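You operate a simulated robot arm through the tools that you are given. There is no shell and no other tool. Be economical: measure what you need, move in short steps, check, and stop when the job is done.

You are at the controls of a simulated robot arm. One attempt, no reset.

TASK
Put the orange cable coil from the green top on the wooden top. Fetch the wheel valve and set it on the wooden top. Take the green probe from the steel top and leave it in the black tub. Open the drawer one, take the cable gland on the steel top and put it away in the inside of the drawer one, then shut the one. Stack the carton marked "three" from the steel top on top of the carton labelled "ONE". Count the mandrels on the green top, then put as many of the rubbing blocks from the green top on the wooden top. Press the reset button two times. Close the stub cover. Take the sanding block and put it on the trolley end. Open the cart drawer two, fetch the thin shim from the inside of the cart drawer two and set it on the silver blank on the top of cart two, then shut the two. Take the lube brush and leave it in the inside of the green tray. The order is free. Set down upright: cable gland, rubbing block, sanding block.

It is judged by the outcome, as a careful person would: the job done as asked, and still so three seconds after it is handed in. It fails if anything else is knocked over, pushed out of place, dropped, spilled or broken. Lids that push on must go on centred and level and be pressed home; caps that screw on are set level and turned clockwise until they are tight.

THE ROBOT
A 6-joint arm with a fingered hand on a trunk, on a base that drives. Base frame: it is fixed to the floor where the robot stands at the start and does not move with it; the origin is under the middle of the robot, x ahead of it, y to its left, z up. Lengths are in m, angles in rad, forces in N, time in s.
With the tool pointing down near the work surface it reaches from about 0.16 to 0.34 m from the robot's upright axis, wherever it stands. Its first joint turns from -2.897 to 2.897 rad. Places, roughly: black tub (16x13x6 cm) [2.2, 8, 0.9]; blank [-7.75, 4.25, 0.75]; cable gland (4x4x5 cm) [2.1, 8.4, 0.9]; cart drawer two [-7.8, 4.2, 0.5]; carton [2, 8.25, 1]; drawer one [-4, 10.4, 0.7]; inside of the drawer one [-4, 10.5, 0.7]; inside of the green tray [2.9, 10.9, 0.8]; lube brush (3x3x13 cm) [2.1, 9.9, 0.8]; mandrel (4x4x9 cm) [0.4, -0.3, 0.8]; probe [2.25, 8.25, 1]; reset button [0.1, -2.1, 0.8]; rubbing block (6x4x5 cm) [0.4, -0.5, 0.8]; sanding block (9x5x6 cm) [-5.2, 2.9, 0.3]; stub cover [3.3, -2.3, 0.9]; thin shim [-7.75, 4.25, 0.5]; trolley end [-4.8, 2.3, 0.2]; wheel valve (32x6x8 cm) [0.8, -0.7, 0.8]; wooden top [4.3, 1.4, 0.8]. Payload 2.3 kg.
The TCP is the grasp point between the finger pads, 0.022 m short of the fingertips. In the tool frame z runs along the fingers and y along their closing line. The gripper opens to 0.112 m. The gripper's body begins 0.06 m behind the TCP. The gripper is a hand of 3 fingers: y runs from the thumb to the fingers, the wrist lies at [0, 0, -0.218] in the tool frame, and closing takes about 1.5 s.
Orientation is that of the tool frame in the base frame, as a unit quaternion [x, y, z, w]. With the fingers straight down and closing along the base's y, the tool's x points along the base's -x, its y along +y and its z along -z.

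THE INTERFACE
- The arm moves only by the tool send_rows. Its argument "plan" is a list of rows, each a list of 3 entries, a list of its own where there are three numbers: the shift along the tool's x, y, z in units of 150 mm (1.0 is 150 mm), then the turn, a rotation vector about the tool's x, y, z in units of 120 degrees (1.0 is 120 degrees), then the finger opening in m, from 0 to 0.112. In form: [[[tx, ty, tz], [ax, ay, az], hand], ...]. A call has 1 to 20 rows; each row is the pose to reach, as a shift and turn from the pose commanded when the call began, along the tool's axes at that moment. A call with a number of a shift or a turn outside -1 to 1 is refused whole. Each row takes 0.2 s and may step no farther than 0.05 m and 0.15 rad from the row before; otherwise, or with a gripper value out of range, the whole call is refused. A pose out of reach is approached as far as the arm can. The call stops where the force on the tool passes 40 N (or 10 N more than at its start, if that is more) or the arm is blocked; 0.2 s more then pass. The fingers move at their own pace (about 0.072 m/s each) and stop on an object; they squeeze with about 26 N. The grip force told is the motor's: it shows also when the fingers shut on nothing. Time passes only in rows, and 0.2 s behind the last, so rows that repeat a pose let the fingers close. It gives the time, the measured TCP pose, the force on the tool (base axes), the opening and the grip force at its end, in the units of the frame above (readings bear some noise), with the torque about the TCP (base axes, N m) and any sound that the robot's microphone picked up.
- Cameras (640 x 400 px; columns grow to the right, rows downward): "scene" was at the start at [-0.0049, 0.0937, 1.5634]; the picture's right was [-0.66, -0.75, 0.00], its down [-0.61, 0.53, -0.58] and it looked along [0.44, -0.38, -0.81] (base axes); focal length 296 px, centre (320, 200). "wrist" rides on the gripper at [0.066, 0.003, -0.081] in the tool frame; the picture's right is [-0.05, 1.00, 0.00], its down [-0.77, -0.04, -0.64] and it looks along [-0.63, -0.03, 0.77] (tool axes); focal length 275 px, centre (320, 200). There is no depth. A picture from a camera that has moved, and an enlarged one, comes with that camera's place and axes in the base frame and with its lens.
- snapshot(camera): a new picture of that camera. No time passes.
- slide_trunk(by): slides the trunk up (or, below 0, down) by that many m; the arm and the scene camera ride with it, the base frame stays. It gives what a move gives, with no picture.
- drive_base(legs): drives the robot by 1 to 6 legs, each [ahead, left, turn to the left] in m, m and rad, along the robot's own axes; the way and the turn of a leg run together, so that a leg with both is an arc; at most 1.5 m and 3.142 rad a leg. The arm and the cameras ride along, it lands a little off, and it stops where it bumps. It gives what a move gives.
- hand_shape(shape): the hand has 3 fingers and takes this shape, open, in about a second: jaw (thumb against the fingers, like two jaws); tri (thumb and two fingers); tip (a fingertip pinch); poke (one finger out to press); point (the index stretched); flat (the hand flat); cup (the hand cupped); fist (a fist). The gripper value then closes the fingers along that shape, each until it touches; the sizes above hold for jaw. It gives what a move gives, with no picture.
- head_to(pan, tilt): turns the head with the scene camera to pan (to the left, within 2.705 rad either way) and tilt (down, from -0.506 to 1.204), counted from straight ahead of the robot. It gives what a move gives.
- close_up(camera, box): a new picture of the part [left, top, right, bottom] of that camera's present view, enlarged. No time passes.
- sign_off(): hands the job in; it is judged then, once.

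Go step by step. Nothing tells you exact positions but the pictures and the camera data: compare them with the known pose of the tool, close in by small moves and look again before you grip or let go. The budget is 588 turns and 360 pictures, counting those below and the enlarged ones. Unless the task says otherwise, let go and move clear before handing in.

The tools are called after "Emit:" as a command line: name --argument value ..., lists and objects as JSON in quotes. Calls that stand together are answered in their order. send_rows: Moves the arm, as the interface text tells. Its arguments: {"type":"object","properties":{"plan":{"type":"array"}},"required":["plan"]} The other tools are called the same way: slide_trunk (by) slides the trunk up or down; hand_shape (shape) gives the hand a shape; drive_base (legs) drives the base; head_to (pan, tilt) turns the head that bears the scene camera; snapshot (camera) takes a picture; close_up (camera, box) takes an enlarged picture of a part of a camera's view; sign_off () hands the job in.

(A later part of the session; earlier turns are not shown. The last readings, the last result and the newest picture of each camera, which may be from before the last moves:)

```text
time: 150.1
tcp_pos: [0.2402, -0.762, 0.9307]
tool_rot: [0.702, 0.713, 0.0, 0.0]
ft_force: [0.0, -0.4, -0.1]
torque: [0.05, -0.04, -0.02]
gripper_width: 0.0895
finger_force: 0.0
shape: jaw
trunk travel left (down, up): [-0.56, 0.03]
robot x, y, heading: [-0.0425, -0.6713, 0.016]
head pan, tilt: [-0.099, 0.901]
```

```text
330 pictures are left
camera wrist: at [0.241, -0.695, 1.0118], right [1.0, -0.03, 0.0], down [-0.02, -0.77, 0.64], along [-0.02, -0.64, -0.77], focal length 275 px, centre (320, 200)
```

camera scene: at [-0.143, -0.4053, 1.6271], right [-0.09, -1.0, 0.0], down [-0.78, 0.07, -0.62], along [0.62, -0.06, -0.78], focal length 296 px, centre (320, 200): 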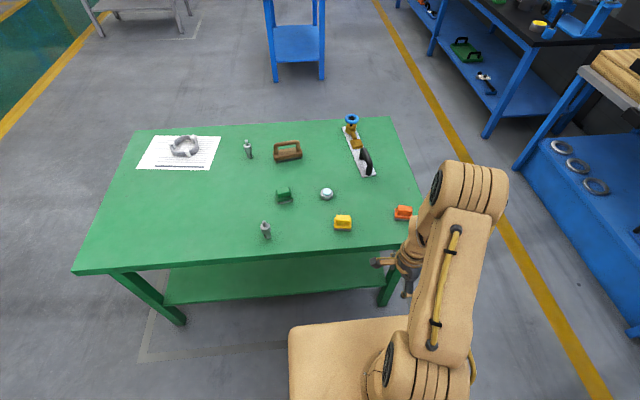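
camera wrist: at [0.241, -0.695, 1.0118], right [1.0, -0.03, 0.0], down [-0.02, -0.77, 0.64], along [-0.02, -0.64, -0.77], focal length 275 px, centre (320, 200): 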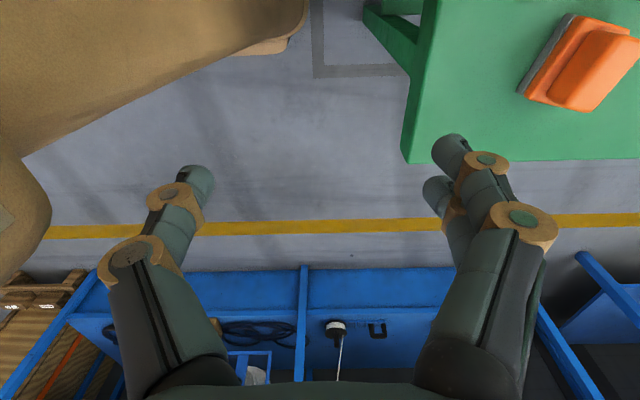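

Orange block at about (0.435,-0.76). I move in over it.

Emit:
drive_base --legs '[[0.2, 0, -0.016]]'

Emit:
send_rows --plan '[[[0, 0, 0.2], [0, 0, 0], 0.09], [[0, 0, 0.4], [0, 0, 0], 0.09], [[0, 0, 0.6], [0, 0, 0], 0.09]]'

Emit:
snapshot --camera "wrist"

```text
time: 151.7
tcp_pos: [0.438, -0.7643, 0.9305]
tool_rot: [0.708, 0.706, 0.0, 0.001]
ft_force: [0.7, 0.5, 0.2]
torque: [-0.02, 0.03, -0.02]
gripper_width: 0.0897
finger_force: 0.1
shape: jaw
trunk travel left (down, up): [-0.56, 0.03]
robot x, y, heading: [0.156, -0.6713, -0.002]
head pan, tilt: [-0.099, 0.901]
```

```text
time: 152.5
tcp_pos: [0.438, -0.7663, 0.8406]
tool_rot: [0.708, 0.706, 0.001, 0.001]
ft_force: [-0.6, 0.1, -0.5]
torque: [-0.03, 0.01, -0.02]
gripper_width: 0.0901
finger_force: 0.0
shape: jaw
trunk travel left (down, up): [-0.56, 0.03]
robot x, y, heading: [0.1551, -0.671, 0.002]
head pan, tilt: [-0.099, 0.901]
```

```text
329 pictures are left
camera wrist: at [0.4401, -0.6988, 0.922], right [1.0, -0.05, 0.0], down [-0.04, -0.77, 0.64], along [-0.03, -0.64, -0.77], focal length 275 px, centre (320, 200)
```

wrist: 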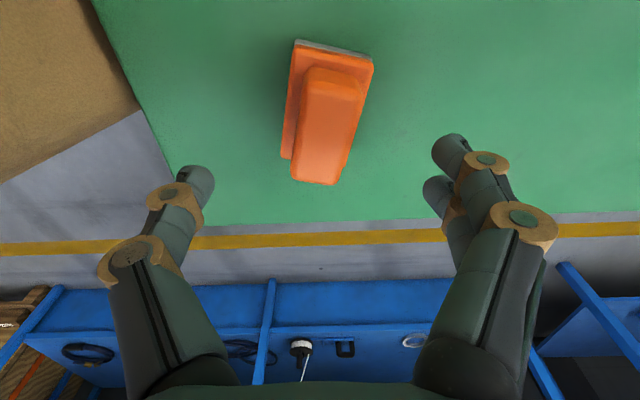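

I align by a small turn and lower onto it, then grip and lift.

Emit:
send_rows --plan '[[[0.05, 0, 0.1], [0, 0, 0.04], 0.09], [[0.05, 0, 0.22], [0, 0, 0.067], 0.09], [[0.05, 0, 0.337], [0, 0, 0.067], 0.09], [[0.05, 0, 0.337], [0, 0, 0.067], 0], [[0.05, 0, 0.337], [0, 0, 0.067], 0], [[0.05, 0, 0.337], [0, 0, 0.067], 0], [[0.05, 0, 0.337], [0, 0, 0.067], 0], [[0.05, 0, 0.337], [0, 0, 0.067], 0], [[0.05, 0, 0.337], [0, 0, 0.067], 0]]'

Emit:
send_rows --plan '[[[0, 0, -0.1], [0, 0, 0], 0], [[0, 0, -0.3], [0, 0, 0], 0], [[0, 0, -0.5], [0, 0, 0], 0], [[0, 0, -0.7], [0, 0, 0], 0]]'

Emit:
snapshot --camera "wrist"

```text
time: 154.5
tcp_pos: [0.4379, -0.7567, 0.7906]
tool_rot: [0.755, 0.656, 0.0, 0.001]
ft_force: [-0.2, 0.3, 0.5]
torque: [0.03, -0.01, 0.01]
gripper_width: 0.034
finger_force: 25.6
shape: jaw
trunk travel left (down, up): [-0.56, 0.03]
robot x, y, heading: [0.1583, -0.6712, -0.004]
head pan, tilt: [-0.099, 0.901]
```

```text
time: 155.5
tcp_pos: [0.4368, -0.7574, 0.8945]
tool_rot: [0.755, 0.656, 0.0, 0.0]
ft_force: [-0.7, 0.6, -1.6]
torque: [0.0, 0.0, 0.0]
gripper_width: 0.0341
finger_force: 26.0
shape: jaw
trunk travel left (down, up): [-0.56, 0.03]
robot x, y, heading: [0.1549, -0.6701, -0.004]
head pan, tilt: [-0.099, 0.901]
```

```text
328 pictures are left
camera wrist: at [0.4488, -0.6922, 0.9762], right [0.98, -0.19, 0.0], down [-0.15, -0.76, 0.64], along [-0.12, -0.63, -0.77], focal length 275 px, centre (320, 200)
```

wrist: 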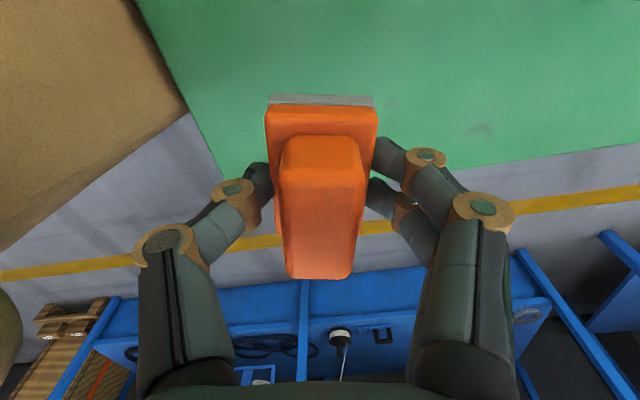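

Held. I take it to the wooden top between coil and yellow block.

Emit:
drive_base --legs '[[-0.36, 0, 0.003], [0, 1.5, 0], [1.4, 0.55, 0], [1.4, 0.19, 0], [1.0, 0, 0]]'

Emit:
snapshot --camera "scene"

```text
refused: leg 3 is longer than a leg can be; nothing moved
```

```text
327 pictures are left
camera scene: at [0.1708, -0.537, 1.627], right [-0.1, -0.99, 0.0], down [-0.78, 0.08, -0.62], along [0.62, -0.06, -0.78], focal length 296 px, centre (320, 200)
```

scene: 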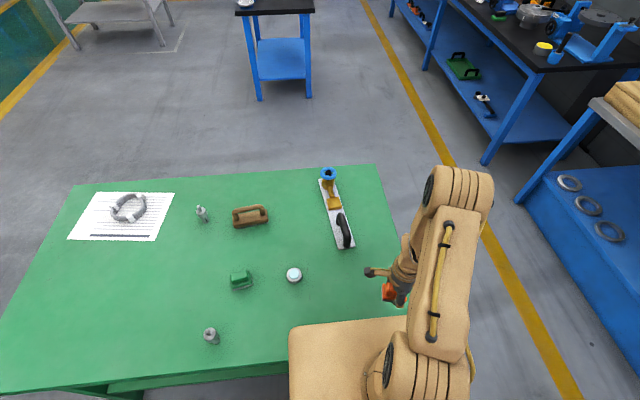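

Emit:
drive_base --legs '[[-0.36, 0, 0.003], [0, 1.5, 0], [1.3, 0.37, 0], [1.3, 0.37, 0], [1.2, 0, 0]]'

Emit:
snapshot --camera "scene"

```text
time: 183.3
tcp_pos: [3.8965, 1.4538, 0.8943]
tool_rot: [0.758, 0.652, 0.0, 0.001]
ft_force: [0.3, 0.0, -1.4]
torque: [0.02, 0.04, 0.0]
gripper_width: 0.0341
finger_force: 25.5
shape: jaw
trunk travel left (down, up): [-0.56, 0.03]
robot x, y, heading: [3.6106, 1.5397, -0.007]
head pan, tilt: [-0.099, 0.901]
```

```text
326 pictures are left
camera scene: at [3.6323, 1.6762, 1.6271], right [-0.11, -0.99, 0.0], down [-0.78, 0.09, -0.62], along [0.62, -0.07, -0.78], focal length 296 px, centre (320, 200)
```

scene: 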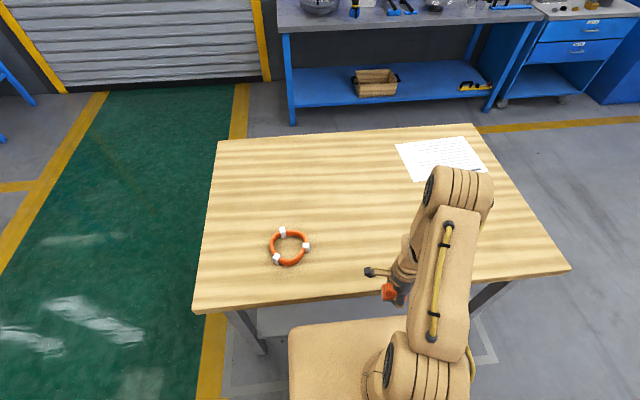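

Emit:
drive_base --legs '[[0.145, 0.03, 0.006]]'

Emit:
send_rows --plan '[[[0, 0, 0.1], [0, 0, 0], 0], [[0, 0, 0.2], [0, 0, 0], 0], [[0, 0, 0.27], [0, 0, 0], 0], [[0, 0, 0.295], [0, 0, 0], 0], [[0, 0, 0.31], [0, 0, 0], 0]]'

Emit:
snapshot --camera "wrist"

```text
time: 184.7
tcp_pos: [4.0421, 1.4852, 0.8951]
tool_rot: [0.756, 0.655, -0.001, -0.001]
ft_force: [0.8, 0.0, -0.5]
torque: [-0.02, 0.0, 0.0]
gripper_width: 0.0337
finger_force: 25.8
shape: jaw
trunk travel left (down, up): [-0.56, 0.03]
robot x, y, heading: [3.7625, 1.5701, -0.005]
head pan, tilt: [-0.099, 0.901]
```

```text
time: 185.9
tcp_pos: [4.0414, 1.4847, 0.849]
tool_rot: [0.756, 0.655, 0.001, 0.002]
ft_force: [0.4, -0.3, 9.8]
torque: [0.02, 0.0, -0.01]
gripper_width: 0.0342
finger_force: 26.0
shape: jaw
trunk travel left (down, up): [-0.56, 0.03]
robot x, y, heading: [3.7572, 1.5728, -0.003]
head pan, tilt: [-0.099, 0.901]
```

```text
325 pictures are left
camera wrist: at [4.0521, 1.55, 0.93], right [0.98, -0.19, 0.0], down [-0.15, -0.76, 0.64], along [-0.12, -0.63, -0.77], focal length 275 px, centre (320, 200)
```

wrist: 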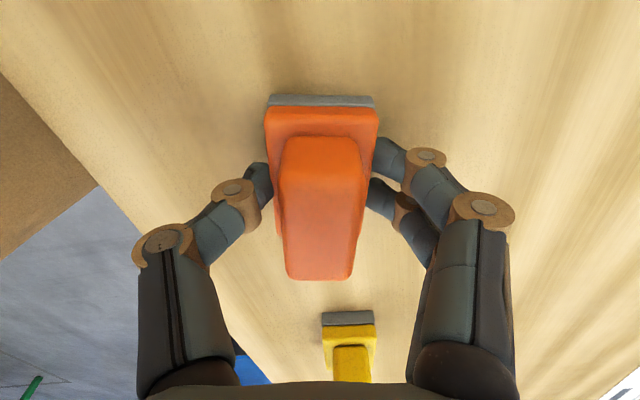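

Contact; release, rise, then drive round to the right side of the green table for the valve.

Emit:
send_rows --plan '[[[0, 0, 0], [0, 0, 0], 0.08], [[0, 0, 0], [0, 0, 0], 0.08], [[0, 0, 0], [0, 0, 0], 0.08], [[0, 0, 0], [0, 0, 0], 0.08], [[0, 0, -0.2], [0, 0, 0], 0.08], [[0, 0, -0.4], [0, 0, 0], 0.08], [[0, 0, -0.6], [0, 0, -0.04], 0.09], [[0, 0, -0.75], [0, 0, -0.067], 0.09]]'

Emit:
snapshot --camera "wrist"

Emit:
drive_base --legs '[[-0.55, 0, 0], [-1.4, -0.47, 0], [0, -1.5, 0], [0, -0.75, 0], [0, 0, 1.574], [0, 1.1, 0]]'

Emit:
head_to --pan 0 --tilt 0.9

Emit:
snapshot --camera "scene"

```text
time: 187.7
tcp_pos: [4.0386, 1.4847, 0.9609]
tool_rot: [0.707, 0.707, 0.0, 0.0]
ft_force: [-0.1, 0.1, 0.5]
torque: [-0.01, 0.01, 0.01]
gripper_width: 0.0899
finger_force: 0.1
shape: jaw
trunk travel left (down, up): [-0.56, 0.03]
robot x, y, heading: [3.7601, 1.5708, -0.0]
head pan, tilt: [-0.099, 0.901]
```

```text
324 pictures are left
camera wrist: at [4.0414, 1.5515, 1.0418], right [1.0, -0.05, 0.0], down [-0.04, -0.77, 0.64], along [-0.03, -0.64, -0.77], focal length 275 px, centre (320, 200)
```

wrist: 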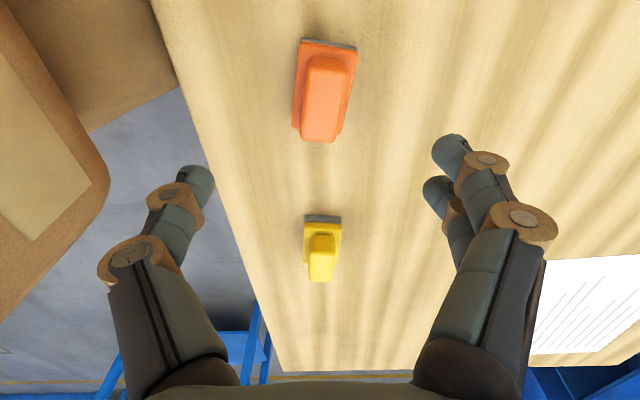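

```text
time: 217.6
tcp_pos: [0.7739, -0.8637, 0.9605]
tool_rot: [0.005, 1.0, 0.0, 0.001]
ft_force: [0.1, -0.5, 0.2]
torque: [-0.01, 0.0, -0.02]
gripper_width: 0.0898
finger_force: 0.1
shape: jaw
trunk travel left (down, up): [-0.56, 0.03]
robot x, y, heading: [0.6861, -1.1438, 1.561]
head pan, tilt: [-0.099, 0.901]
```

```text
time: 218.3
tcp_pos: [0.7743, -0.8614, 0.9605]
tool_rot: [0.005, 1.0, -0.001, 0.002]
ft_force: [0.3, 0.3, -0.1]
torque: [-0.02, 0.01, 0.01]
gripper_width: 0.0895
finger_force: 0.0
shape: jaw
trunk travel left (down, up): [-0.56, 0.03]
robot x, y, heading: [0.6824, -1.143, 1.564]
head pan, tilt: [0.0, 0.901]
```

```text
323 pictures are left
camera scene: at [0.5455, -1.1255, 1.6271], right [1.0, -0.01, 0.0], down [-0.01, -0.78, -0.62], along [0.01, 0.62, -0.78], focal length 296 px, centre (320, 200)
```

scene: 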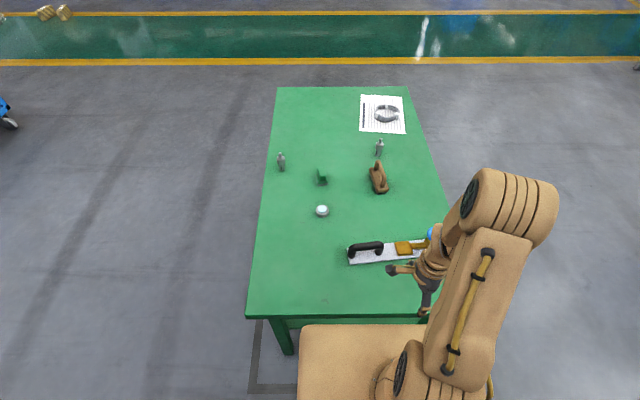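

The valve's handle is around (0.69,-0.68). I move over it and look with the wrist camera.

Emit:
drive_base --legs '[[0.16, 0.06, 0.008]]'

Emit:
snapshot --camera "wrist"

Emit:
snapshot --camera "scene"

```text
time: 219.7
tcp_pos: [0.7121, -0.7021, 0.9607]
tool_rot: [0.001, 1.0, 0.0, 0.001]
ft_force: [0.1, -0.2, -0.7]
torque: [-0.02, 0.0, -0.02]
gripper_width: 0.0898
finger_force: 0.0
shape: jaw
trunk travel left (down, up): [-0.56, 0.03]
robot x, y, heading: [0.624, -0.9839, 1.572]
head pan, tilt: [0.0, 0.901]
```

```text
322 pictures are left
camera wrist: at [0.6454, -0.6988, 1.0412], right [0.05, 1.0, 0.0], down [0.77, -0.04, 0.64], along [0.64, -0.03, -0.77], focal length 275 px, centre (320, 200)
```

wrist: 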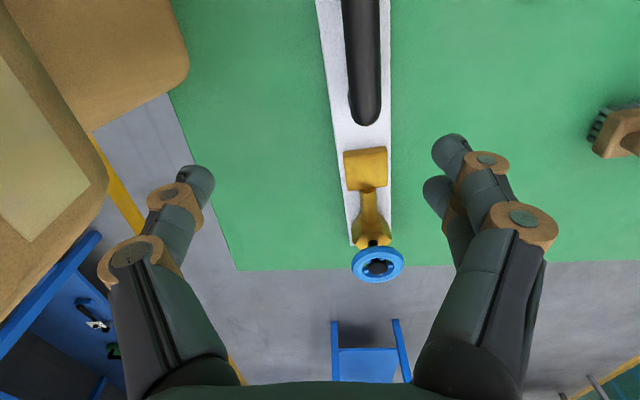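

```text
321 pictures are left
camera scene: at [0.4858, -0.9659, 1.627], right [1.0, 0.0, 0.0], down [0.0, -0.78, -0.62], along [0.0, 0.62, -0.78], focal length 296 px, centre (320, 200)
```

scene: 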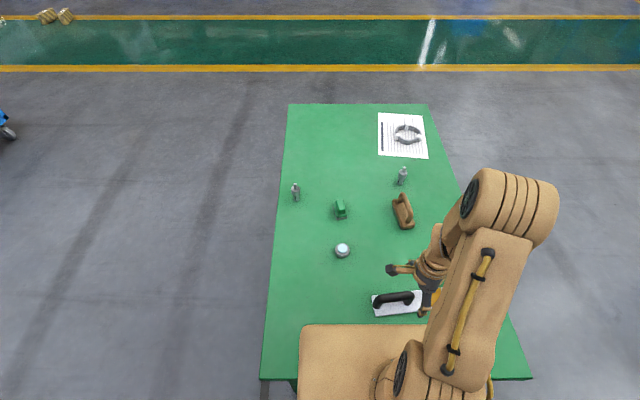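

Handle centre about (0.695,-0.672). I move above it and align the closing line.

Emit:
send_rows --plan '[[[0, 0.1, 0.2], [0, 0, -0.03], 0.09], [[0, 0.2, 0.4], [0, 0, -0.05], 0.08], [[0, 0.2, 0.53], [0, 0, -0.05], 0.07]]'

Emit:
snapshot --camera "wrist"

Emit:
close_up --camera "scene" --box '[340, 240, 480, 340]'

```text
time: 220.5
tcp_pos: [0.7128, -0.6716, 0.8802]
tool_rot: [-0.051, 0.999, 0.001, 0.001]
ft_force: [0.4, -0.9, 0.0]
torque: [-0.02, -0.01, -0.05]
gripper_width: 0.0705
finger_force: 0.1
shape: jaw
trunk travel left (down, up): [-0.56, 0.03]
robot x, y, heading: [0.627, -0.9848, 1.568]
head pan, tilt: [0.0, 0.901]
```

```text
320 pictures are left
camera wrist: at [0.646, -0.6758, 0.9616], right [-0.06, 1.0, 0.0], down [0.77, 0.04, 0.64], along [0.64, 0.04, -0.77], focal length 275 px, centre (320, 200)
```

wrist: 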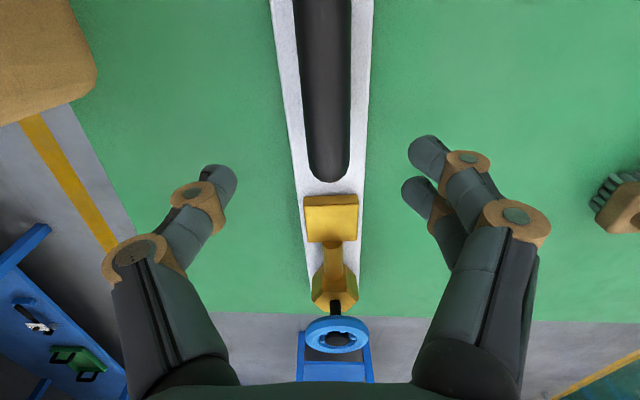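

```text
4.00 times, centred on (410, 290) of scene
camera zoom: at [0.4864, -0.9669, 1.6271], right [1.0, 0.0, 0.0], down [0.0, -0.78, -0.62], along [0.0, 0.62, -0.78], focal length 1182 px, centre (-40, -160)
```

zoom: 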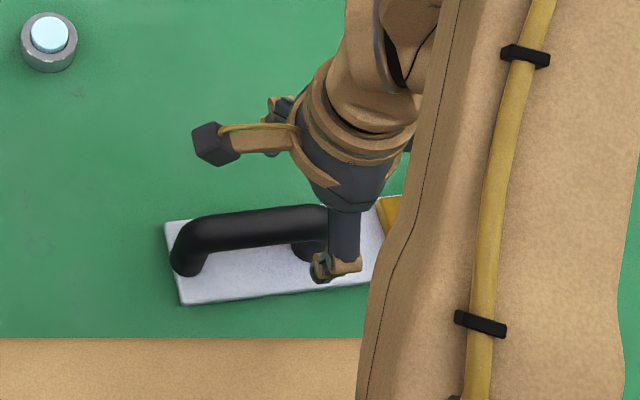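

Aligned with the handle. I lower around the bar and close.

Emit:
send_rows --plan '[[[0.06, 0, 0.15], [0, 0, 0], 0.07], [[0.087, 0.01, 0.3], [0, 0, 0], 0.07], [[0.087, 0.01, 0.4], [0, 0, 0], 0.07]]'

Emit:
snapshot --camera "wrist"

Emit:
close_up --camera "scene" --box '[340, 240, 480, 340]'

```text
time: 221.3
tcp_pos: [0.7007, -0.6719, 0.8194]
tool_rot: [-0.052, 0.999, 0.0, 0.0]
ft_force: [0.5, -0.1, -0.2]
torque: [-0.03, 0.01, 0.01]
gripper_width: 0.0702
finger_force: 0.1
shape: jaw
trunk travel left (down, up): [-0.56, 0.03]
robot x, y, heading: [0.6268, -0.9845, 1.568]
head pan, tilt: [0.0, 0.901]
```

```text
318 pictures are left
camera wrist: at [0.6325, -0.6763, 0.9012], right [-0.06, 1.0, 0.0], down [0.77, 0.04, 0.64], along [0.64, 0.04, -0.77], focal length 275 px, centre (320, 200)
```

wrist: 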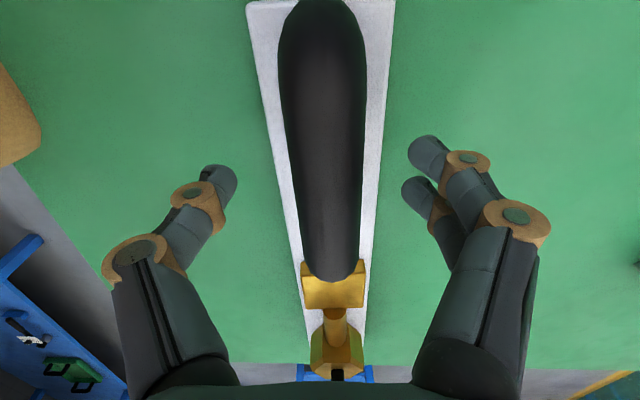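

```text
4.00 times, centred on (410, 290) of scene
camera zoom: at [0.4862, -0.9667, 1.6271], right [1.0, 0.0, 0.0], down [0.0, -0.78, -0.62], along [0.0, 0.62, -0.78], focal length 1182 px, centre (-40, -160)
```

zoom: 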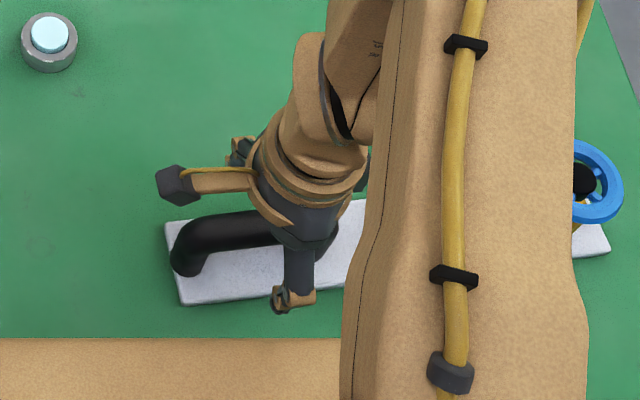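

The bar sits between the fingers. I close.

Emit:
send_rows --plan '[[[0, 0, 0], [0, 0, 0], 0], [[0, 0, 0], [0, 0, 0], 0], [[0, 0, 0], [0, 0, 0], 0], [[0, 0, 0], [0, 0, 0], 0], [[0, 0, 0], [0, 0, 0], 0]]'

Emit:
send_rows --plan '[[[0, 0, -0.05], [0, 0, 0], 0], [[0, 0, -0.1], [0, 0, 0], 0], [[0, 0, -0.15], [0, 0, 0], 0], [[0, 0, -0.15], [0, 0, 0], 0]]'

Emit:
snapshot --camera "wrist"

```text
time: 222.5
tcp_pos: [0.7, -0.6726, 0.8217]
tool_rot: [-0.052, 0.999, 0.0, 0.0]
ft_force: [1.5, 0.7, -6.2]
torque: [-0.03, -0.03, 0.01]
gripper_width: 0.0016
finger_force: 26.4
shape: jaw
trunk travel left (down, up): [-0.56, 0.03]
robot x, y, heading: [0.6283, -0.9823, 1.568]
head pan, tilt: [0.0, 0.901]
```

```text
time: 223.5
tcp_pos: [0.699, -0.6727, 0.8439]
tool_rot: [-0.052, 0.999, 0.0, -0.001]
ft_force: [1.0, 0.1, -4.7]
torque: [-0.09, 0.08, -0.03]
gripper_width: 0.0013
finger_force: 26.0
shape: jaw
trunk travel left (down, up): [-0.56, 0.03]
robot x, y, heading: [0.6247, -0.9835, 1.568]
head pan, tilt: [0.0, 0.901]
```

```text
316 pictures are left
camera wrist: at [0.6329, -0.6757, 0.9243], right [-0.06, 1.0, 0.0], down [0.77, 0.04, 0.64], along [0.64, 0.04, -0.77], focal length 275 px, centre (320, 200)
```

wrist: 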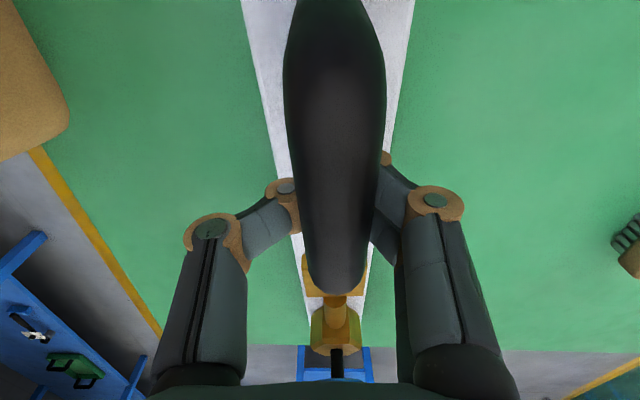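

The fingers closed beneath the bar. I set it back down, open, and grip higher.

Emit:
send_rows --plan '[[[0, 0, 0.05], [0, 0, 0], 0], [[0, 0, 0.1], [0, 0, 0], 0], [[0, 0, 0.155], [0, 0, 0], 0], [[0, 0, 0.165], [0, 0, 0], 0.07], [[0, 0, 0.165], [0, 0, 0], 0.07], [[0, 0, 0.165], [0, 0, 0], 0.07], [[0, 0, 0.165], [0, 0, 0], 0.07], [[0, 0, 0.165], [0, 0, 0], 0.07]]'

Emit:
send_rows --plan '[[[0, 0, -0.08], [0, 0, 0], 0.07], [[0, 0, -0.16], [0, 0, 0], 0.07], [[0, 0, -0.17], [0, 0, 0], 0], [[0, 0, -0.17], [0, 0, 0], 0], [[0, 0, -0.17], [0, 0, 0], 0], [[0, 0, -0.17], [0, 0, 0], 0], [[0, 0, -0.17], [0, 0, 0], 0], [[0, 0, -0.17], [0, 0, 0], 0]]'

Emit:
snapshot --camera "wrist"

```text
time: 225.3
tcp_pos: [0.7, -0.6718, 0.8195]
tool_rot: [-0.052, 0.999, -0.001, -0.001]
ft_force: [-0.6, 0.1, 0.7]
torque: [-0.01, -0.01, -0.03]
gripper_width: 0.0698
finger_force: 0.0
shape: jaw
trunk travel left (down, up): [-0.56, 0.03]
robot x, y, heading: [0.6268, -0.9837, 1.57]
head pan, tilt: [0.0, 0.901]
```

```text
time: 227.1
tcp_pos: [0.6989, -0.6733, 0.8445]
tool_rot: [-0.051, 0.999, 0.001, 0.001]
ft_force: [0.0, 2.1, 11.4]
torque: [0.12, 0.0, -0.03]
gripper_width: 0.0141
finger_force: 26.2
shape: jaw
trunk travel left (down, up): [-0.56, 0.03]
robot x, y, heading: [0.6252, -0.9831, 1.564]
head pan, tilt: [0.0, 0.901]
```

```text
315 pictures are left
camera wrist: at [0.633, -0.6764, 0.9252], right [-0.06, 1.0, 0.0], down [0.77, 0.04, 0.64], along [0.64, 0.04, -0.77], focal length 275 px, centre (320, 200)
```

wrist: 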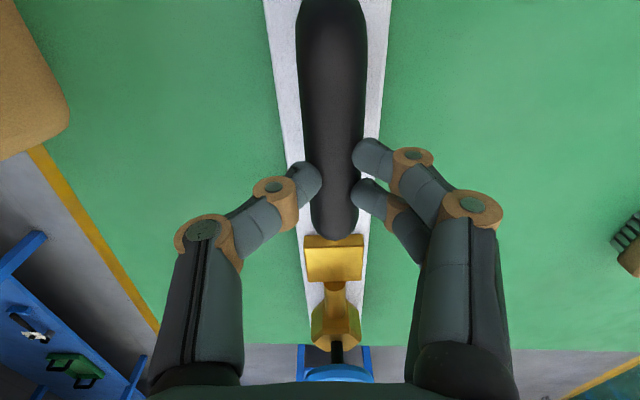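

Now slightly too high. I regrip a centimetre lower.

Emit:
send_rows --plan '[[[0, 0, 0], [0, 0, 0], 0.07], [[0, 0, 0], [0, 0, 0], 0.07], [[0, 0, 0], [0, 0, 0], 0.07], [[0, 0, 0], [0, 0, 0], 0.07], [[0, 0, 0.08], [0, 0, 0], 0.07], [[0, 0, 0.08], [0, 0, 0], 0], [[0, 0, 0.08], [0, 0, 0], 0], [[0, 0, 0.08], [0, 0, 0], 0], [[0, 0, 0.08], [0, 0, 0], 0], [[0, 0, 0.08], [0, 0, 0], 0], [[0, 0, 0.08], [0, 0, 0], 0]]'

```text
time: 229.5
tcp_pos: [0.7005, -0.6721, 0.8316]
tool_rot: [-0.051, 0.999, 0.0, 0.0]
ft_force: [1.4, 0.2, 0.3]
torque: [-0.02, 0.01, 0.0]
gripper_width: 0.0191
finger_force: 26.1
shape: jaw
trunk travel left (down, up): [-0.56, 0.03]
robot x, y, heading: [0.6251, -0.9822, 1.565]
head pan, tilt: [0.0, 0.901]
```

Good grip, near zero vertical force. I lift and check the tilt.

Emit:
send_rows --plan '[[[0, 0, -0.07], [0, 0, 0], 0], [[0, 0, -0.14], [0, 0, 0], 0], [[0, 0, -0.25], [0, 0, 0], 0], [[0, 0, -0.35], [0, 0, 0], 0]]'

Emit:
snapshot --camera "wrist"

Emit:
snapshot --camera "scene"

```text
time: 230.5
tcp_pos: [0.6998, -0.6723, 0.8836]
tool_rot: [-0.051, 0.999, -0.001, 0.001]
ft_force: [0.5, -0.1, -5.5]
torque: [-0.07, 0.18, 0.01]
gripper_width: 0.0188
finger_force: 26.1
shape: jaw
trunk travel left (down, up): [-0.56, 0.03]
robot x, y, heading: [0.6269, -0.9876, 1.569]
head pan, tilt: [0.0, 0.901]
```

```text
314 pictures are left
camera wrist: at [0.6332, -0.6762, 0.9652], right [-0.06, 1.0, 0.0], down [0.77, 0.04, 0.64], along [0.64, 0.04, -0.77], focal length 275 px, centre (320, 200)
```

wrist: 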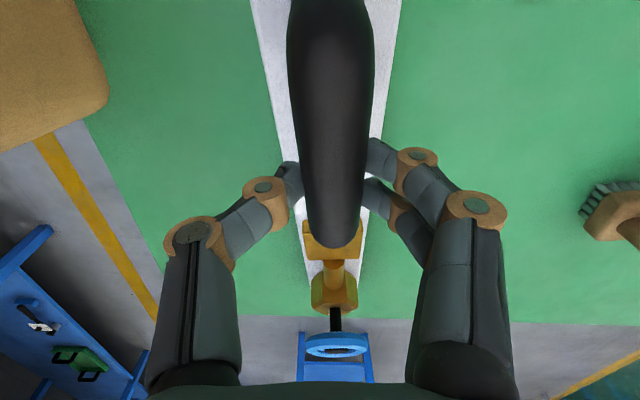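

```text
313 pictures are left
camera scene: at [0.4865, -0.9664, 1.6271], right [1.0, 0.0, 0.0], down [0.0, -0.78, -0.62], along [0.0, 0.62, -0.78], focal length 296 px, centre (320, 200)
```

scene: 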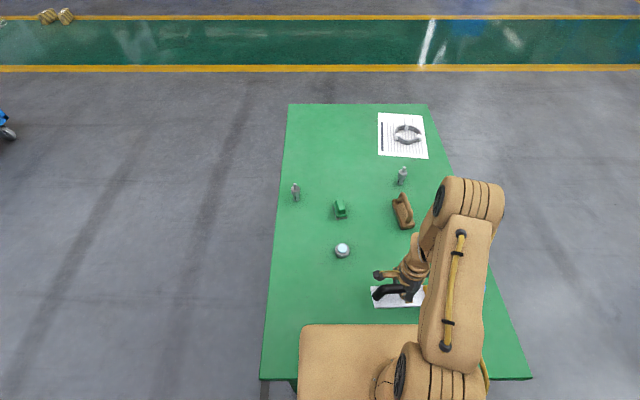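

Lift more; the wheel end may hang lower, I check.

Emit:
send_rows --plan '[[[0, 0, -0.2], [0, 0, 0], 0], [[0, 0, -0.4], [0, 0, 0], 0], [[0, 0, -0.5], [0, 0, 0], 0], [[0, 0, -0.5], [0, 0, 0], 0]]'

Emit:
slide_trunk --by 0.03

Emit:
snapshot --camera "wrist"

Emit:
close_up --camera "scene" --box '[340, 200, 520, 320]'

```text
time: 231.5
tcp_pos: [0.6994, -0.6717, 0.9595]
tool_rot: [-0.051, 0.999, 0.0, 0.0]
ft_force: [0.5, 0.6, -5.5]
torque: [-0.09, 0.14, 0.05]
gripper_width: 0.0183
finger_force: 26.0
shape: jaw
trunk travel left (down, up): [-0.56, 0.03]
robot x, y, heading: [0.628, -0.9822, 1.57]
head pan, tilt: [0.0, 0.901]
```

```text
time: 232.3
tcp_pos: [0.6978, -0.6721, 0.9902]
tool_rot: [-0.051, 0.999, 0.0, 0.001]
ft_force: [-2.0, -0.2, -3.1]
torque: [-0.08, 0.14, 0.07]
gripper_width: 0.0177
finger_force: 26.2
shape: jaw
trunk travel left (down, up): [-0.59, 0.0]
robot x, y, heading: [0.6238, -0.9859, 1.571]
head pan, tilt: [0.0, 0.901]
```

```text
312 pictures are left
camera wrist: at [0.6319, -0.6761, 1.0703], right [-0.06, 1.0, 0.0], down [0.77, 0.04, 0.64], along [0.64, 0.04, -0.77], focal length 275 px, centre (320, 200)
```

wrist: 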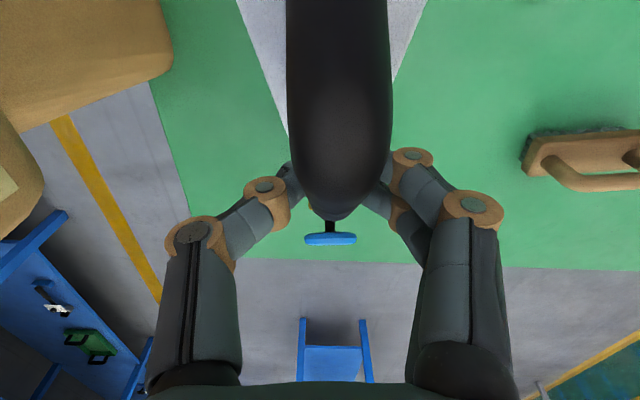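

```text
3.33 times, centred on (430, 260) of scene
camera zoom: at [0.4853, -0.9664, 1.6571], right [1.0, 0.0, 0.0], down [0.0, -0.78, -0.62], along [0.0, 0.62, -0.78], focal length 985 px, centre (-47, 0)
```

zoom: 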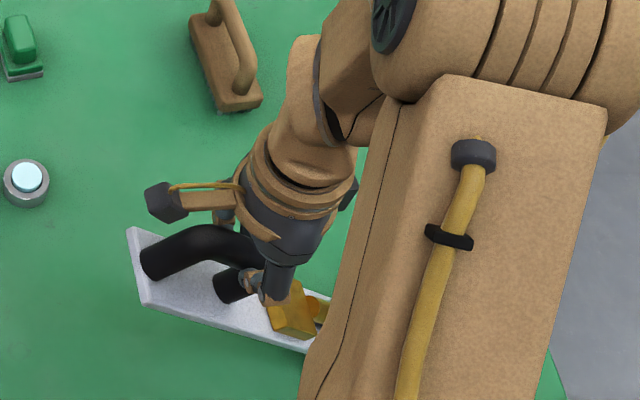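

The valve sags round the handle; gripping there is not secure. I lower it so it lays itself level again, then will grip the brass block in the middle.

Emit:
send_rows --plan '[[[0, 0, 0.15], [0, 0, 0], 0], [[0, 0, 0.3], [0, 0, 0], 0], [[0, 0, 0.4], [0, 0, 0], 0], [[0, 0, 0.5], [0, 0, 0], 0], [[0, 0, 0.6], [0, 0, 0], 0], [[0, 0, 0.7], [0, 0, 0], 0], [[0, 0, 0.8], [0, 0, 0], 0], [[0, 0, 0.9], [0, 0, 0], 0]]'

Emit:
snapshot --camera "wrist"

```text
time: 234.1
tcp_pos: [0.6989, -0.6721, 0.8552]
tool_rot: [-0.051, 0.999, 0.0, 0.001]
ft_force: [-0.7, 0.3, -3.5]
torque: [-0.07, -0.26, 0.02]
gripper_width: 0.018
finger_force: 25.7
shape: jaw
trunk travel left (down, up): [-0.59, 0.0]
robot x, y, heading: [0.6287, -0.9823, 1.57]
head pan, tilt: [0.0, 0.901]
```

```text
310 pictures are left
camera wrist: at [0.6319, -0.6756, 0.9354], right [-0.06, 1.0, 0.0], down [0.77, 0.04, 0.64], along [0.64, 0.04, -0.77], focal length 275 px, centre (320, 200)
```

wrist: 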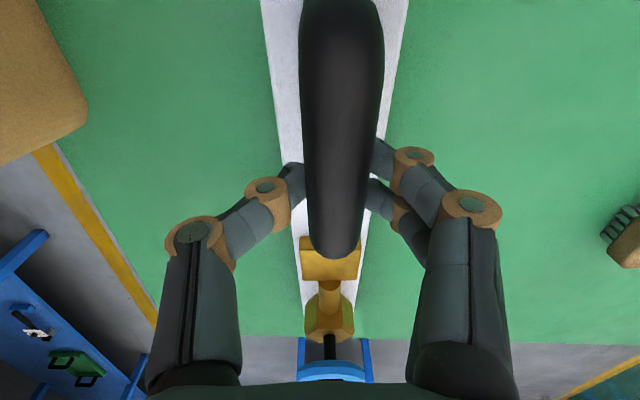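

Emit:
send_rows --plan '[[[0, 0, 0.06], [0, 0, 0], 0], [[0, 0, 0.11], [0, 0, 0], 0], [[0, 0, 0.15], [0, 0, 0], 0], [[0, 0, 0.155], [0, 0, 0], 0.07], [[0, 0, 0.155], [0, 0, 0], 0.07], [[0, 0, 0.155], [0, 0, 0], 0.07], [[0, 0, 0.155], [0, 0, 0], 0.07], [[0, 0, -0.1], [0, 0, 0], 0.08], [[0, 0, -0.35], [0, 0, 0], 0.08], [[0, 0, -0.6], [0, 0, 0], 0.09]]'

Emit:
snapshot --camera "wrist"

Emit:
snapshot --camera "scene"

```text
time: 236.3
tcp_pos: [0.6998, -0.6736, 0.9468]
tool_rot: [-0.051, 0.999, 0.001, 0.001]
ft_force: [-0.7, 0.4, -0.4]
torque: [0.02, -0.02, -0.01]
gripper_width: 0.0896
finger_force: 0.0
shape: jaw
trunk travel left (down, up): [-0.59, 0.0]
robot x, y, heading: [0.6238, -0.9875, 1.571]
head pan, tilt: [0.0, 0.901]
```

```text
309 pictures are left
camera wrist: at [0.6325, -0.6774, 1.0264], right [-0.06, 1.0, 0.0], down [0.77, 0.04, 0.64], along [0.64, 0.04, -0.77], focal length 275 px, centre (320, 200)
```

wrist: 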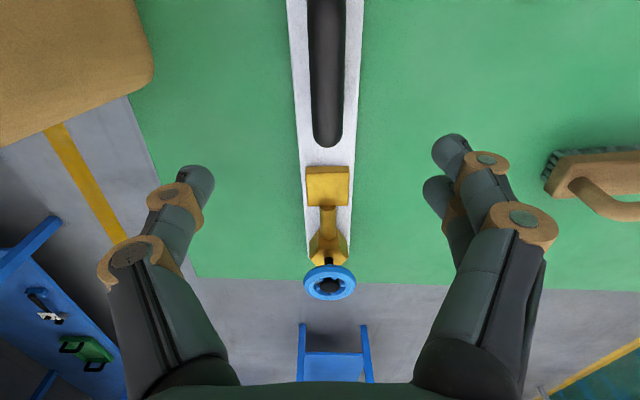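

```text
308 pictures are left
camera scene: at [0.4859, -0.9677, 1.657], right [1.0, 0.0, 0.0], down [0.0, -0.78, -0.62], along [0.0, 0.62, -0.78], focal length 296 px, centre (320, 200)
```

scene: 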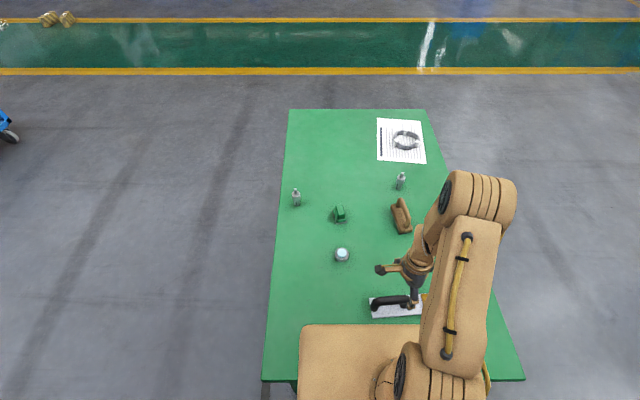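

Laid flat again. The brass block at mid-plate is at about (0.81,-0.66); I move over it.

Emit:
drive_base --legs '[[0.015, -0.11, 0]]'

Emit:
send_rows --plan '[[[0, 0, 0.2], [0, 0, 0], 0.09], [[0, 0, 0.4], [0, 0, 0], 0.09], [[0, 0, 0.5], [0, 0, 0], 0.09]]'

Emit:
snapshot --camera "wrist"

Emit:
head_to --pan 0.35 --tilt 1.0

Emit:
snapshot --camera "scene"

```text
time: 237.5
tcp_pos: [0.8105, -0.6595, 0.9443]
tool_rot: [-0.051, 0.999, -0.001, 0.0]
ft_force: [-0.1, -0.3, 0.6]
torque: [0.05, -0.01, 0.03]
gripper_width: 0.0896
finger_force: 0.1
shape: jaw
trunk travel left (down, up): [-0.59, 0.0]
robot x, y, heading: [0.735, -0.9692, 1.563]
head pan, tilt: [0.0, 0.901]
```

```text
time: 238.3
tcp_pos: [0.8087, -0.6578, 0.8694]
tool_rot: [-0.053, 0.999, 0.0, 0.001]
ft_force: [0.7, 0.3, 1.1]
torque: [0.0, -0.02, 0.01]
gripper_width: 0.0896
finger_force: 0.1
shape: jaw
trunk travel left (down, up): [-0.59, 0.0]
robot x, y, heading: [0.7394, -0.9697, 1.564]
head pan, tilt: [0.0, 0.901]
```

```text
307 pictures are left
camera wrist: at [0.7427, -0.6617, 0.9506], right [-0.06, 1.0, 0.0], down [0.77, 0.04, 0.64], along [0.64, 0.04, -0.77], focal length 275 px, centre (320, 200)
```

wrist: 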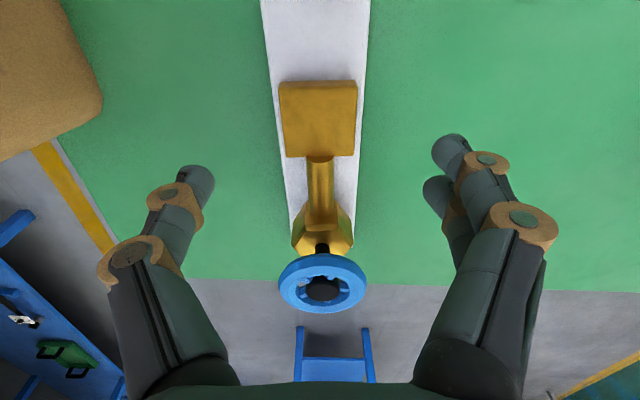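

```text
time: 239.1
tcp_pos: [0.8099, -0.6568, 0.8697]
tool_rot: [-0.051, 0.999, 0.0, 0.0]
ft_force: [-0.6, -0.8, -0.9]
torque: [0.01, 0.0, -0.02]
gripper_width: 0.0899
finger_force: 0.1
shape: jaw
trunk travel left (down, up): [-0.59, 0.0]
robot x, y, heading: [0.7373, -0.9695, 1.57]
head pan, tilt: [0.351, 1.0]
```

```text
306 pictures are left
camera scene: at [0.5723, -0.9622, 1.6499], right [0.94, 0.34, 0.0], down [0.29, -0.79, -0.54], along [-0.18, 0.51, -0.84], focal length 296 px, centre (320, 200)
```

scene: 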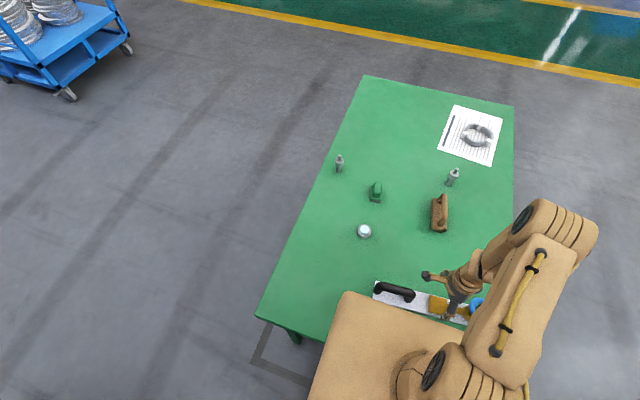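

Centred over the block. I lower to grip height.

Emit:
send_rows --plan '[[[0, 0, 0.12], [0, 0, 0], 0.08], [[0, 0, 0.24], [0, 0, 0], 0.08], [[0, 0, 0.36], [0, 0, 0], 0.08], [[0, 0, 0.46], [0, 0, 0], 0.08]]'

Emit:
snapshot --camera "wrist"

Emit:
close_up --camera "scene" --box '[350, 230, 510, 330]'

```text
time: 240.1
tcp_pos: [0.8106, -0.6581, 0.8011]
tool_rot: [-0.052, 0.999, 0.002, 0.0]
ft_force: [-0.7, 0.4, 0.5]
torque: [-0.02, -0.02, -0.01]
gripper_width: 0.0804
finger_force: 0.0
shape: jaw
trunk travel left (down, up): [-0.59, 0.0]
robot x, y, heading: [0.7351, -0.9649, 1.569]
head pan, tilt: [0.351, 1.0]
```

```text
305 pictures are left
camera wrist: at [0.7433, -0.6618, 0.8816], right [-0.06, 1.0, 0.0], down [0.77, 0.04, 0.64], along [0.64, 0.04, -0.77], focal length 275 px, centre (320, 200)
```

wrist: 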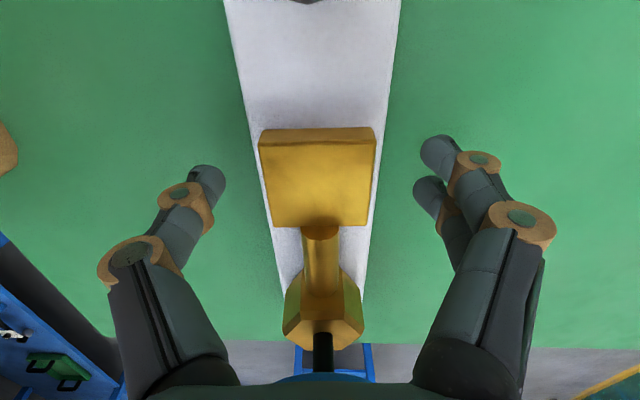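

```text
4.00 times, centred on (430, 280) of scene
camera zoom: at [0.5723, -0.9621, 1.6499], right [0.94, 0.34, 0.0], down [0.29, -0.79, -0.54], along [-0.18, 0.51, -0.84], focal length 1182 px, centre (-120, -120)
```

zoom: 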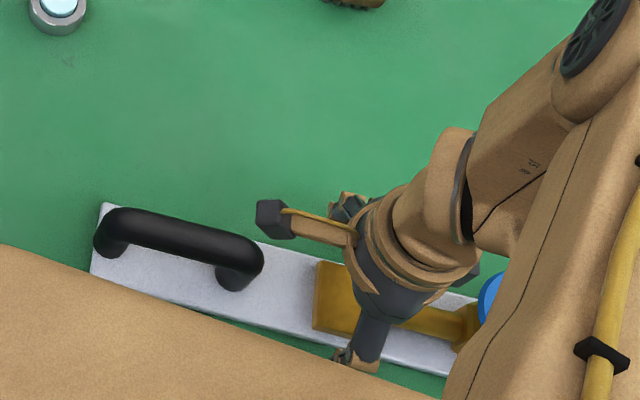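

Block is between the fingers with the camera clear of the handle. I grip.

Emit:
send_rows --plan '[[[0, 0, 0.02], [0, 0, 0], 0.08], [[0, 0, 0.02], [0, 0, 0], 0], [[0, 0, 0.02], [0, 0, 0], 0], [[0, 0, 0.02], [0, 0, 0], 0], [[0, 0, 0.02], [0, 0, 0], 0], [[0, 0, 0.02], [0, 0, 0], 0]]'

Emit:
send_rows --plan '[[[0, 0, -0.07], [0, 0, 0], 0], [[0, 0, -0.14], [0, 0, 0], 0], [[0, 0, -0.21], [0, 0, 0], 0], [[0, 0, -0.21], [0, 0, 0], 0]]'

Emit:
snapshot --camera "wrist"

Emit:
close_up --camera "scene" --box '[350, 230, 510, 330]'

```text
time: 241.5
tcp_pos: [0.8104, -0.6586, 0.7982]
tool_rot: [-0.052, 0.999, 0.0, 0.0]
ft_force: [-1.0, -0.4, -0.3]
torque: [0.01, 0.01, -0.02]
gripper_width: 0.0416
finger_force: 25.9
shape: jaw
trunk travel left (down, up): [-0.59, 0.0]
robot x, y, heading: [0.7386, -0.9704, 1.568]
head pan, tilt: [0.351, 1.0]
```

```text
time: 242.5
tcp_pos: [0.8097, -0.6585, 0.8285]
tool_rot: [-0.051, 0.999, 0.0, 0.0]
ft_force: [0.4, 0.6, -9.3]
torque: [0.02, 0.1, 0.01]
gripper_width: 0.0416
finger_force: 26.1
shape: jaw
trunk travel left (down, up): [-0.59, 0.0]
robot x, y, heading: [0.7351, -0.9691, 1.572]
head pan, tilt: [0.351, 1.0]
```

```text
303 pictures are left
camera wrist: at [0.743, -0.6618, 0.9103], right [-0.06, 1.0, 0.0], down [0.77, 0.04, 0.64], along [0.64, 0.04, -0.77], focal length 275 px, centre (320, 200)
```

wrist: 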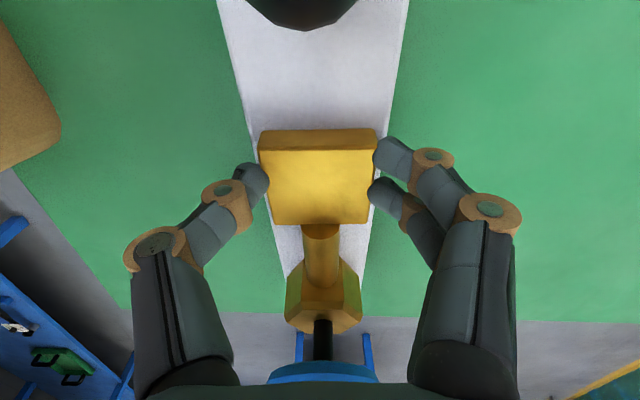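

```text
4.00 times, centred on (430, 280) of scene
camera zoom: at [0.5725, -0.9611, 1.6499], right [0.94, 0.34, 0.0], down [0.29, -0.79, -0.54], along [-0.18, 0.51, -0.84], focal length 1182 px, centre (-120, -120)
```

zoom: 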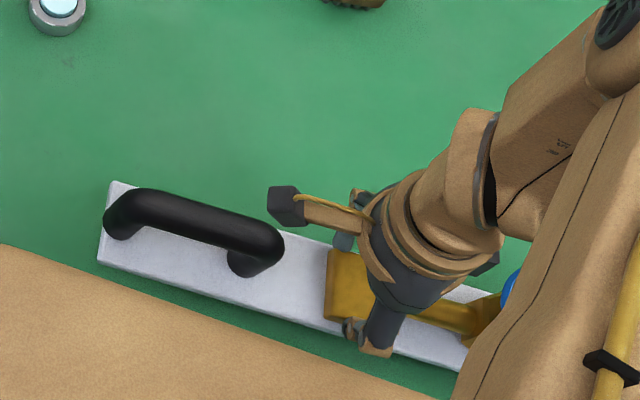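

Level, secure hold (about 0.95 kg). I lift and carry it to the wooden top's right end.

Emit:
send_rows --plan '[[[0, 0, -0.1], [0, 0, 0], 0], [[0, 0, -0.2], [0, 0, 0], 0], [[0, 0, -0.35], [0, 0, 0], 0], [[0, 0, -0.5], [0, 0, 0], 0], [[0, 0, -0.6], [0, 0, 0], 0]]'

Emit:
drive_base --legs '[[-0.25, 0, 0]]'

Emit:
snapshot --camera "wrist"

Emit:
head_to --pan -1.0 --tilt 0.5

Emit:
snapshot --camera "scene"

```text
time: 243.7
tcp_pos: [0.8097, -0.6582, 0.9193]
tool_rot: [-0.052, 0.999, 0.0, 0.0]
ft_force: [0.7, 0.0, 0.1]
torque: [-0.02, 0.02, 0.0]
gripper_width: 0.0189
finger_force: 26.1
shape: jaw
trunk travel left (down, up): [-0.59, 0.0]
robot x, y, heading: [0.7364, -0.9702, 1.567]
head pan, tilt: [0.351, 1.0]
```

```text
time: 245.5
tcp_pos: [0.8092, -0.905, 0.9186]
tool_rot: [-0.051, 0.999, 0.001, -0.001]
ft_force: [0.0, -0.1, 0.5]
torque: [0.02, 0.0, -0.01]
gripper_width: 0.0188
finger_force: 26.2
shape: jaw
trunk travel left (down, up): [-0.59, 0.0]
robot x, y, heading: [0.7336, -1.215, 1.57]
head pan, tilt: [0.351, 1.0]
```

```text
301 pictures are left
camera wrist: at [0.7419, -0.9098, 1.0002], right [-0.06, 1.0, 0.0], down [0.77, 0.04, 0.64], along [0.64, 0.04, -0.77], focal length 275 px, centre (320, 200)
```

wrist: 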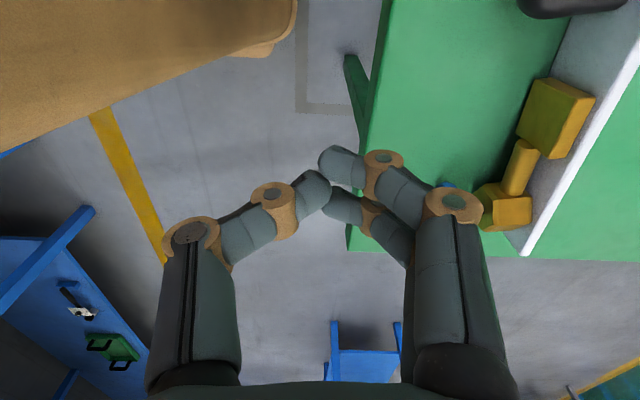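

```text
time: 247.0
tcp_pos: [0.8091, -0.9055, 0.9186]
tool_rot: [-0.051, 0.999, 0.0, -0.001]
ft_force: [-0.1, 0.5, 0.2]
torque: [0.03, -0.02, 0.0]
gripper_width: 0.0189
finger_force: 25.7
shape: jaw
trunk travel left (down, up): [-0.59, 0.0]
robot x, y, heading: [0.737, -1.2146, 1.567]
head pan, tilt: [-1.0, 0.499]
```

```text
300 pictures are left
camera scene: at [0.6721, -1.226, 1.6909], right [0.54, -0.84, 0.0], down [-0.4, -0.26, -0.88], along [0.74, 0.47, -0.48], focal length 296 px, centre (320, 200)
```

scene: 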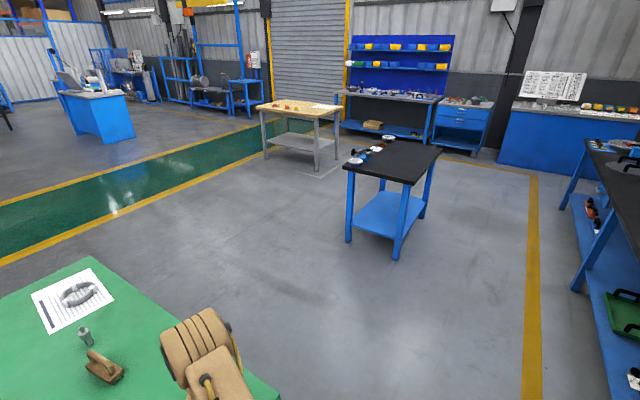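

The valve slipped from the grip and lies tipped on the green top. I look at it closely before acting.

Emit:
head_to --pan 0.1 --tilt 0.8

Emit:
close_up --camera "scene" --box '[300, 180, 520, 320]'

Emit:
close_up --camera "wrist" --box '[400, 0, 640, 260]'

```text
time: 248.3
tcp_pos: [0.8085, -0.906, 0.9194]
tool_rot: [-0.052, 0.999, 0.0, 0.0]
ft_force: [0.4, -0.2, 1.1]
torque: [0.0, -0.01, 0.02]
gripper_width: 0.019
finger_force: 26.0
shape: jaw
trunk travel left (down, up): [-0.59, 0.0]
robot x, y, heading: [0.7363, -1.2152, 1.571]
head pan, tilt: [0.099, 0.799]
```

```text
2.86 times, centred on (410, 250) of scene
camera zoom: at [0.5877, -1.1947, 1.665], right [1.0, 0.1, 0.0], down [0.07, -0.71, -0.7], along [-0.07, 0.69, -0.72], focal length 845 px, centre (63, 57)
```

zoom: 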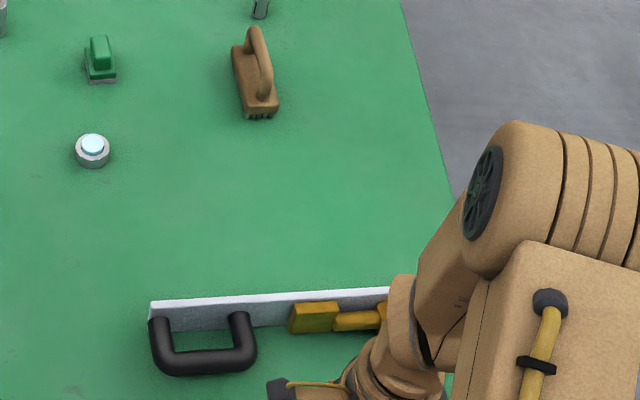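

```text
1.54 times, centred on (520, 130) of wrist
camera zoom: at [0.7419, -0.9094, 1.0001], right [-0.06, 1.0, 0.0], down [0.77, 0.04, 0.64], along [0.64, 0.04, -0.77], focal length 424 px, centre (12, 308)
```

zoom: 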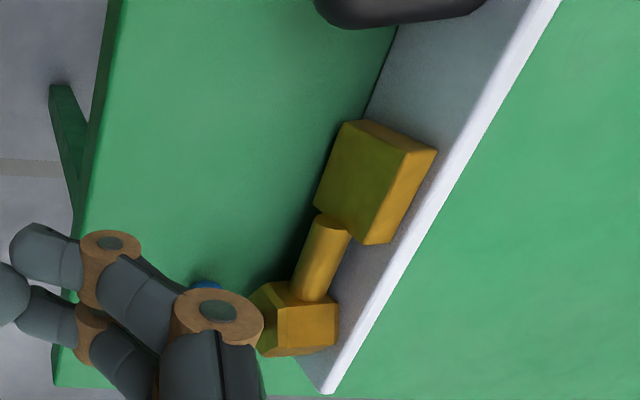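

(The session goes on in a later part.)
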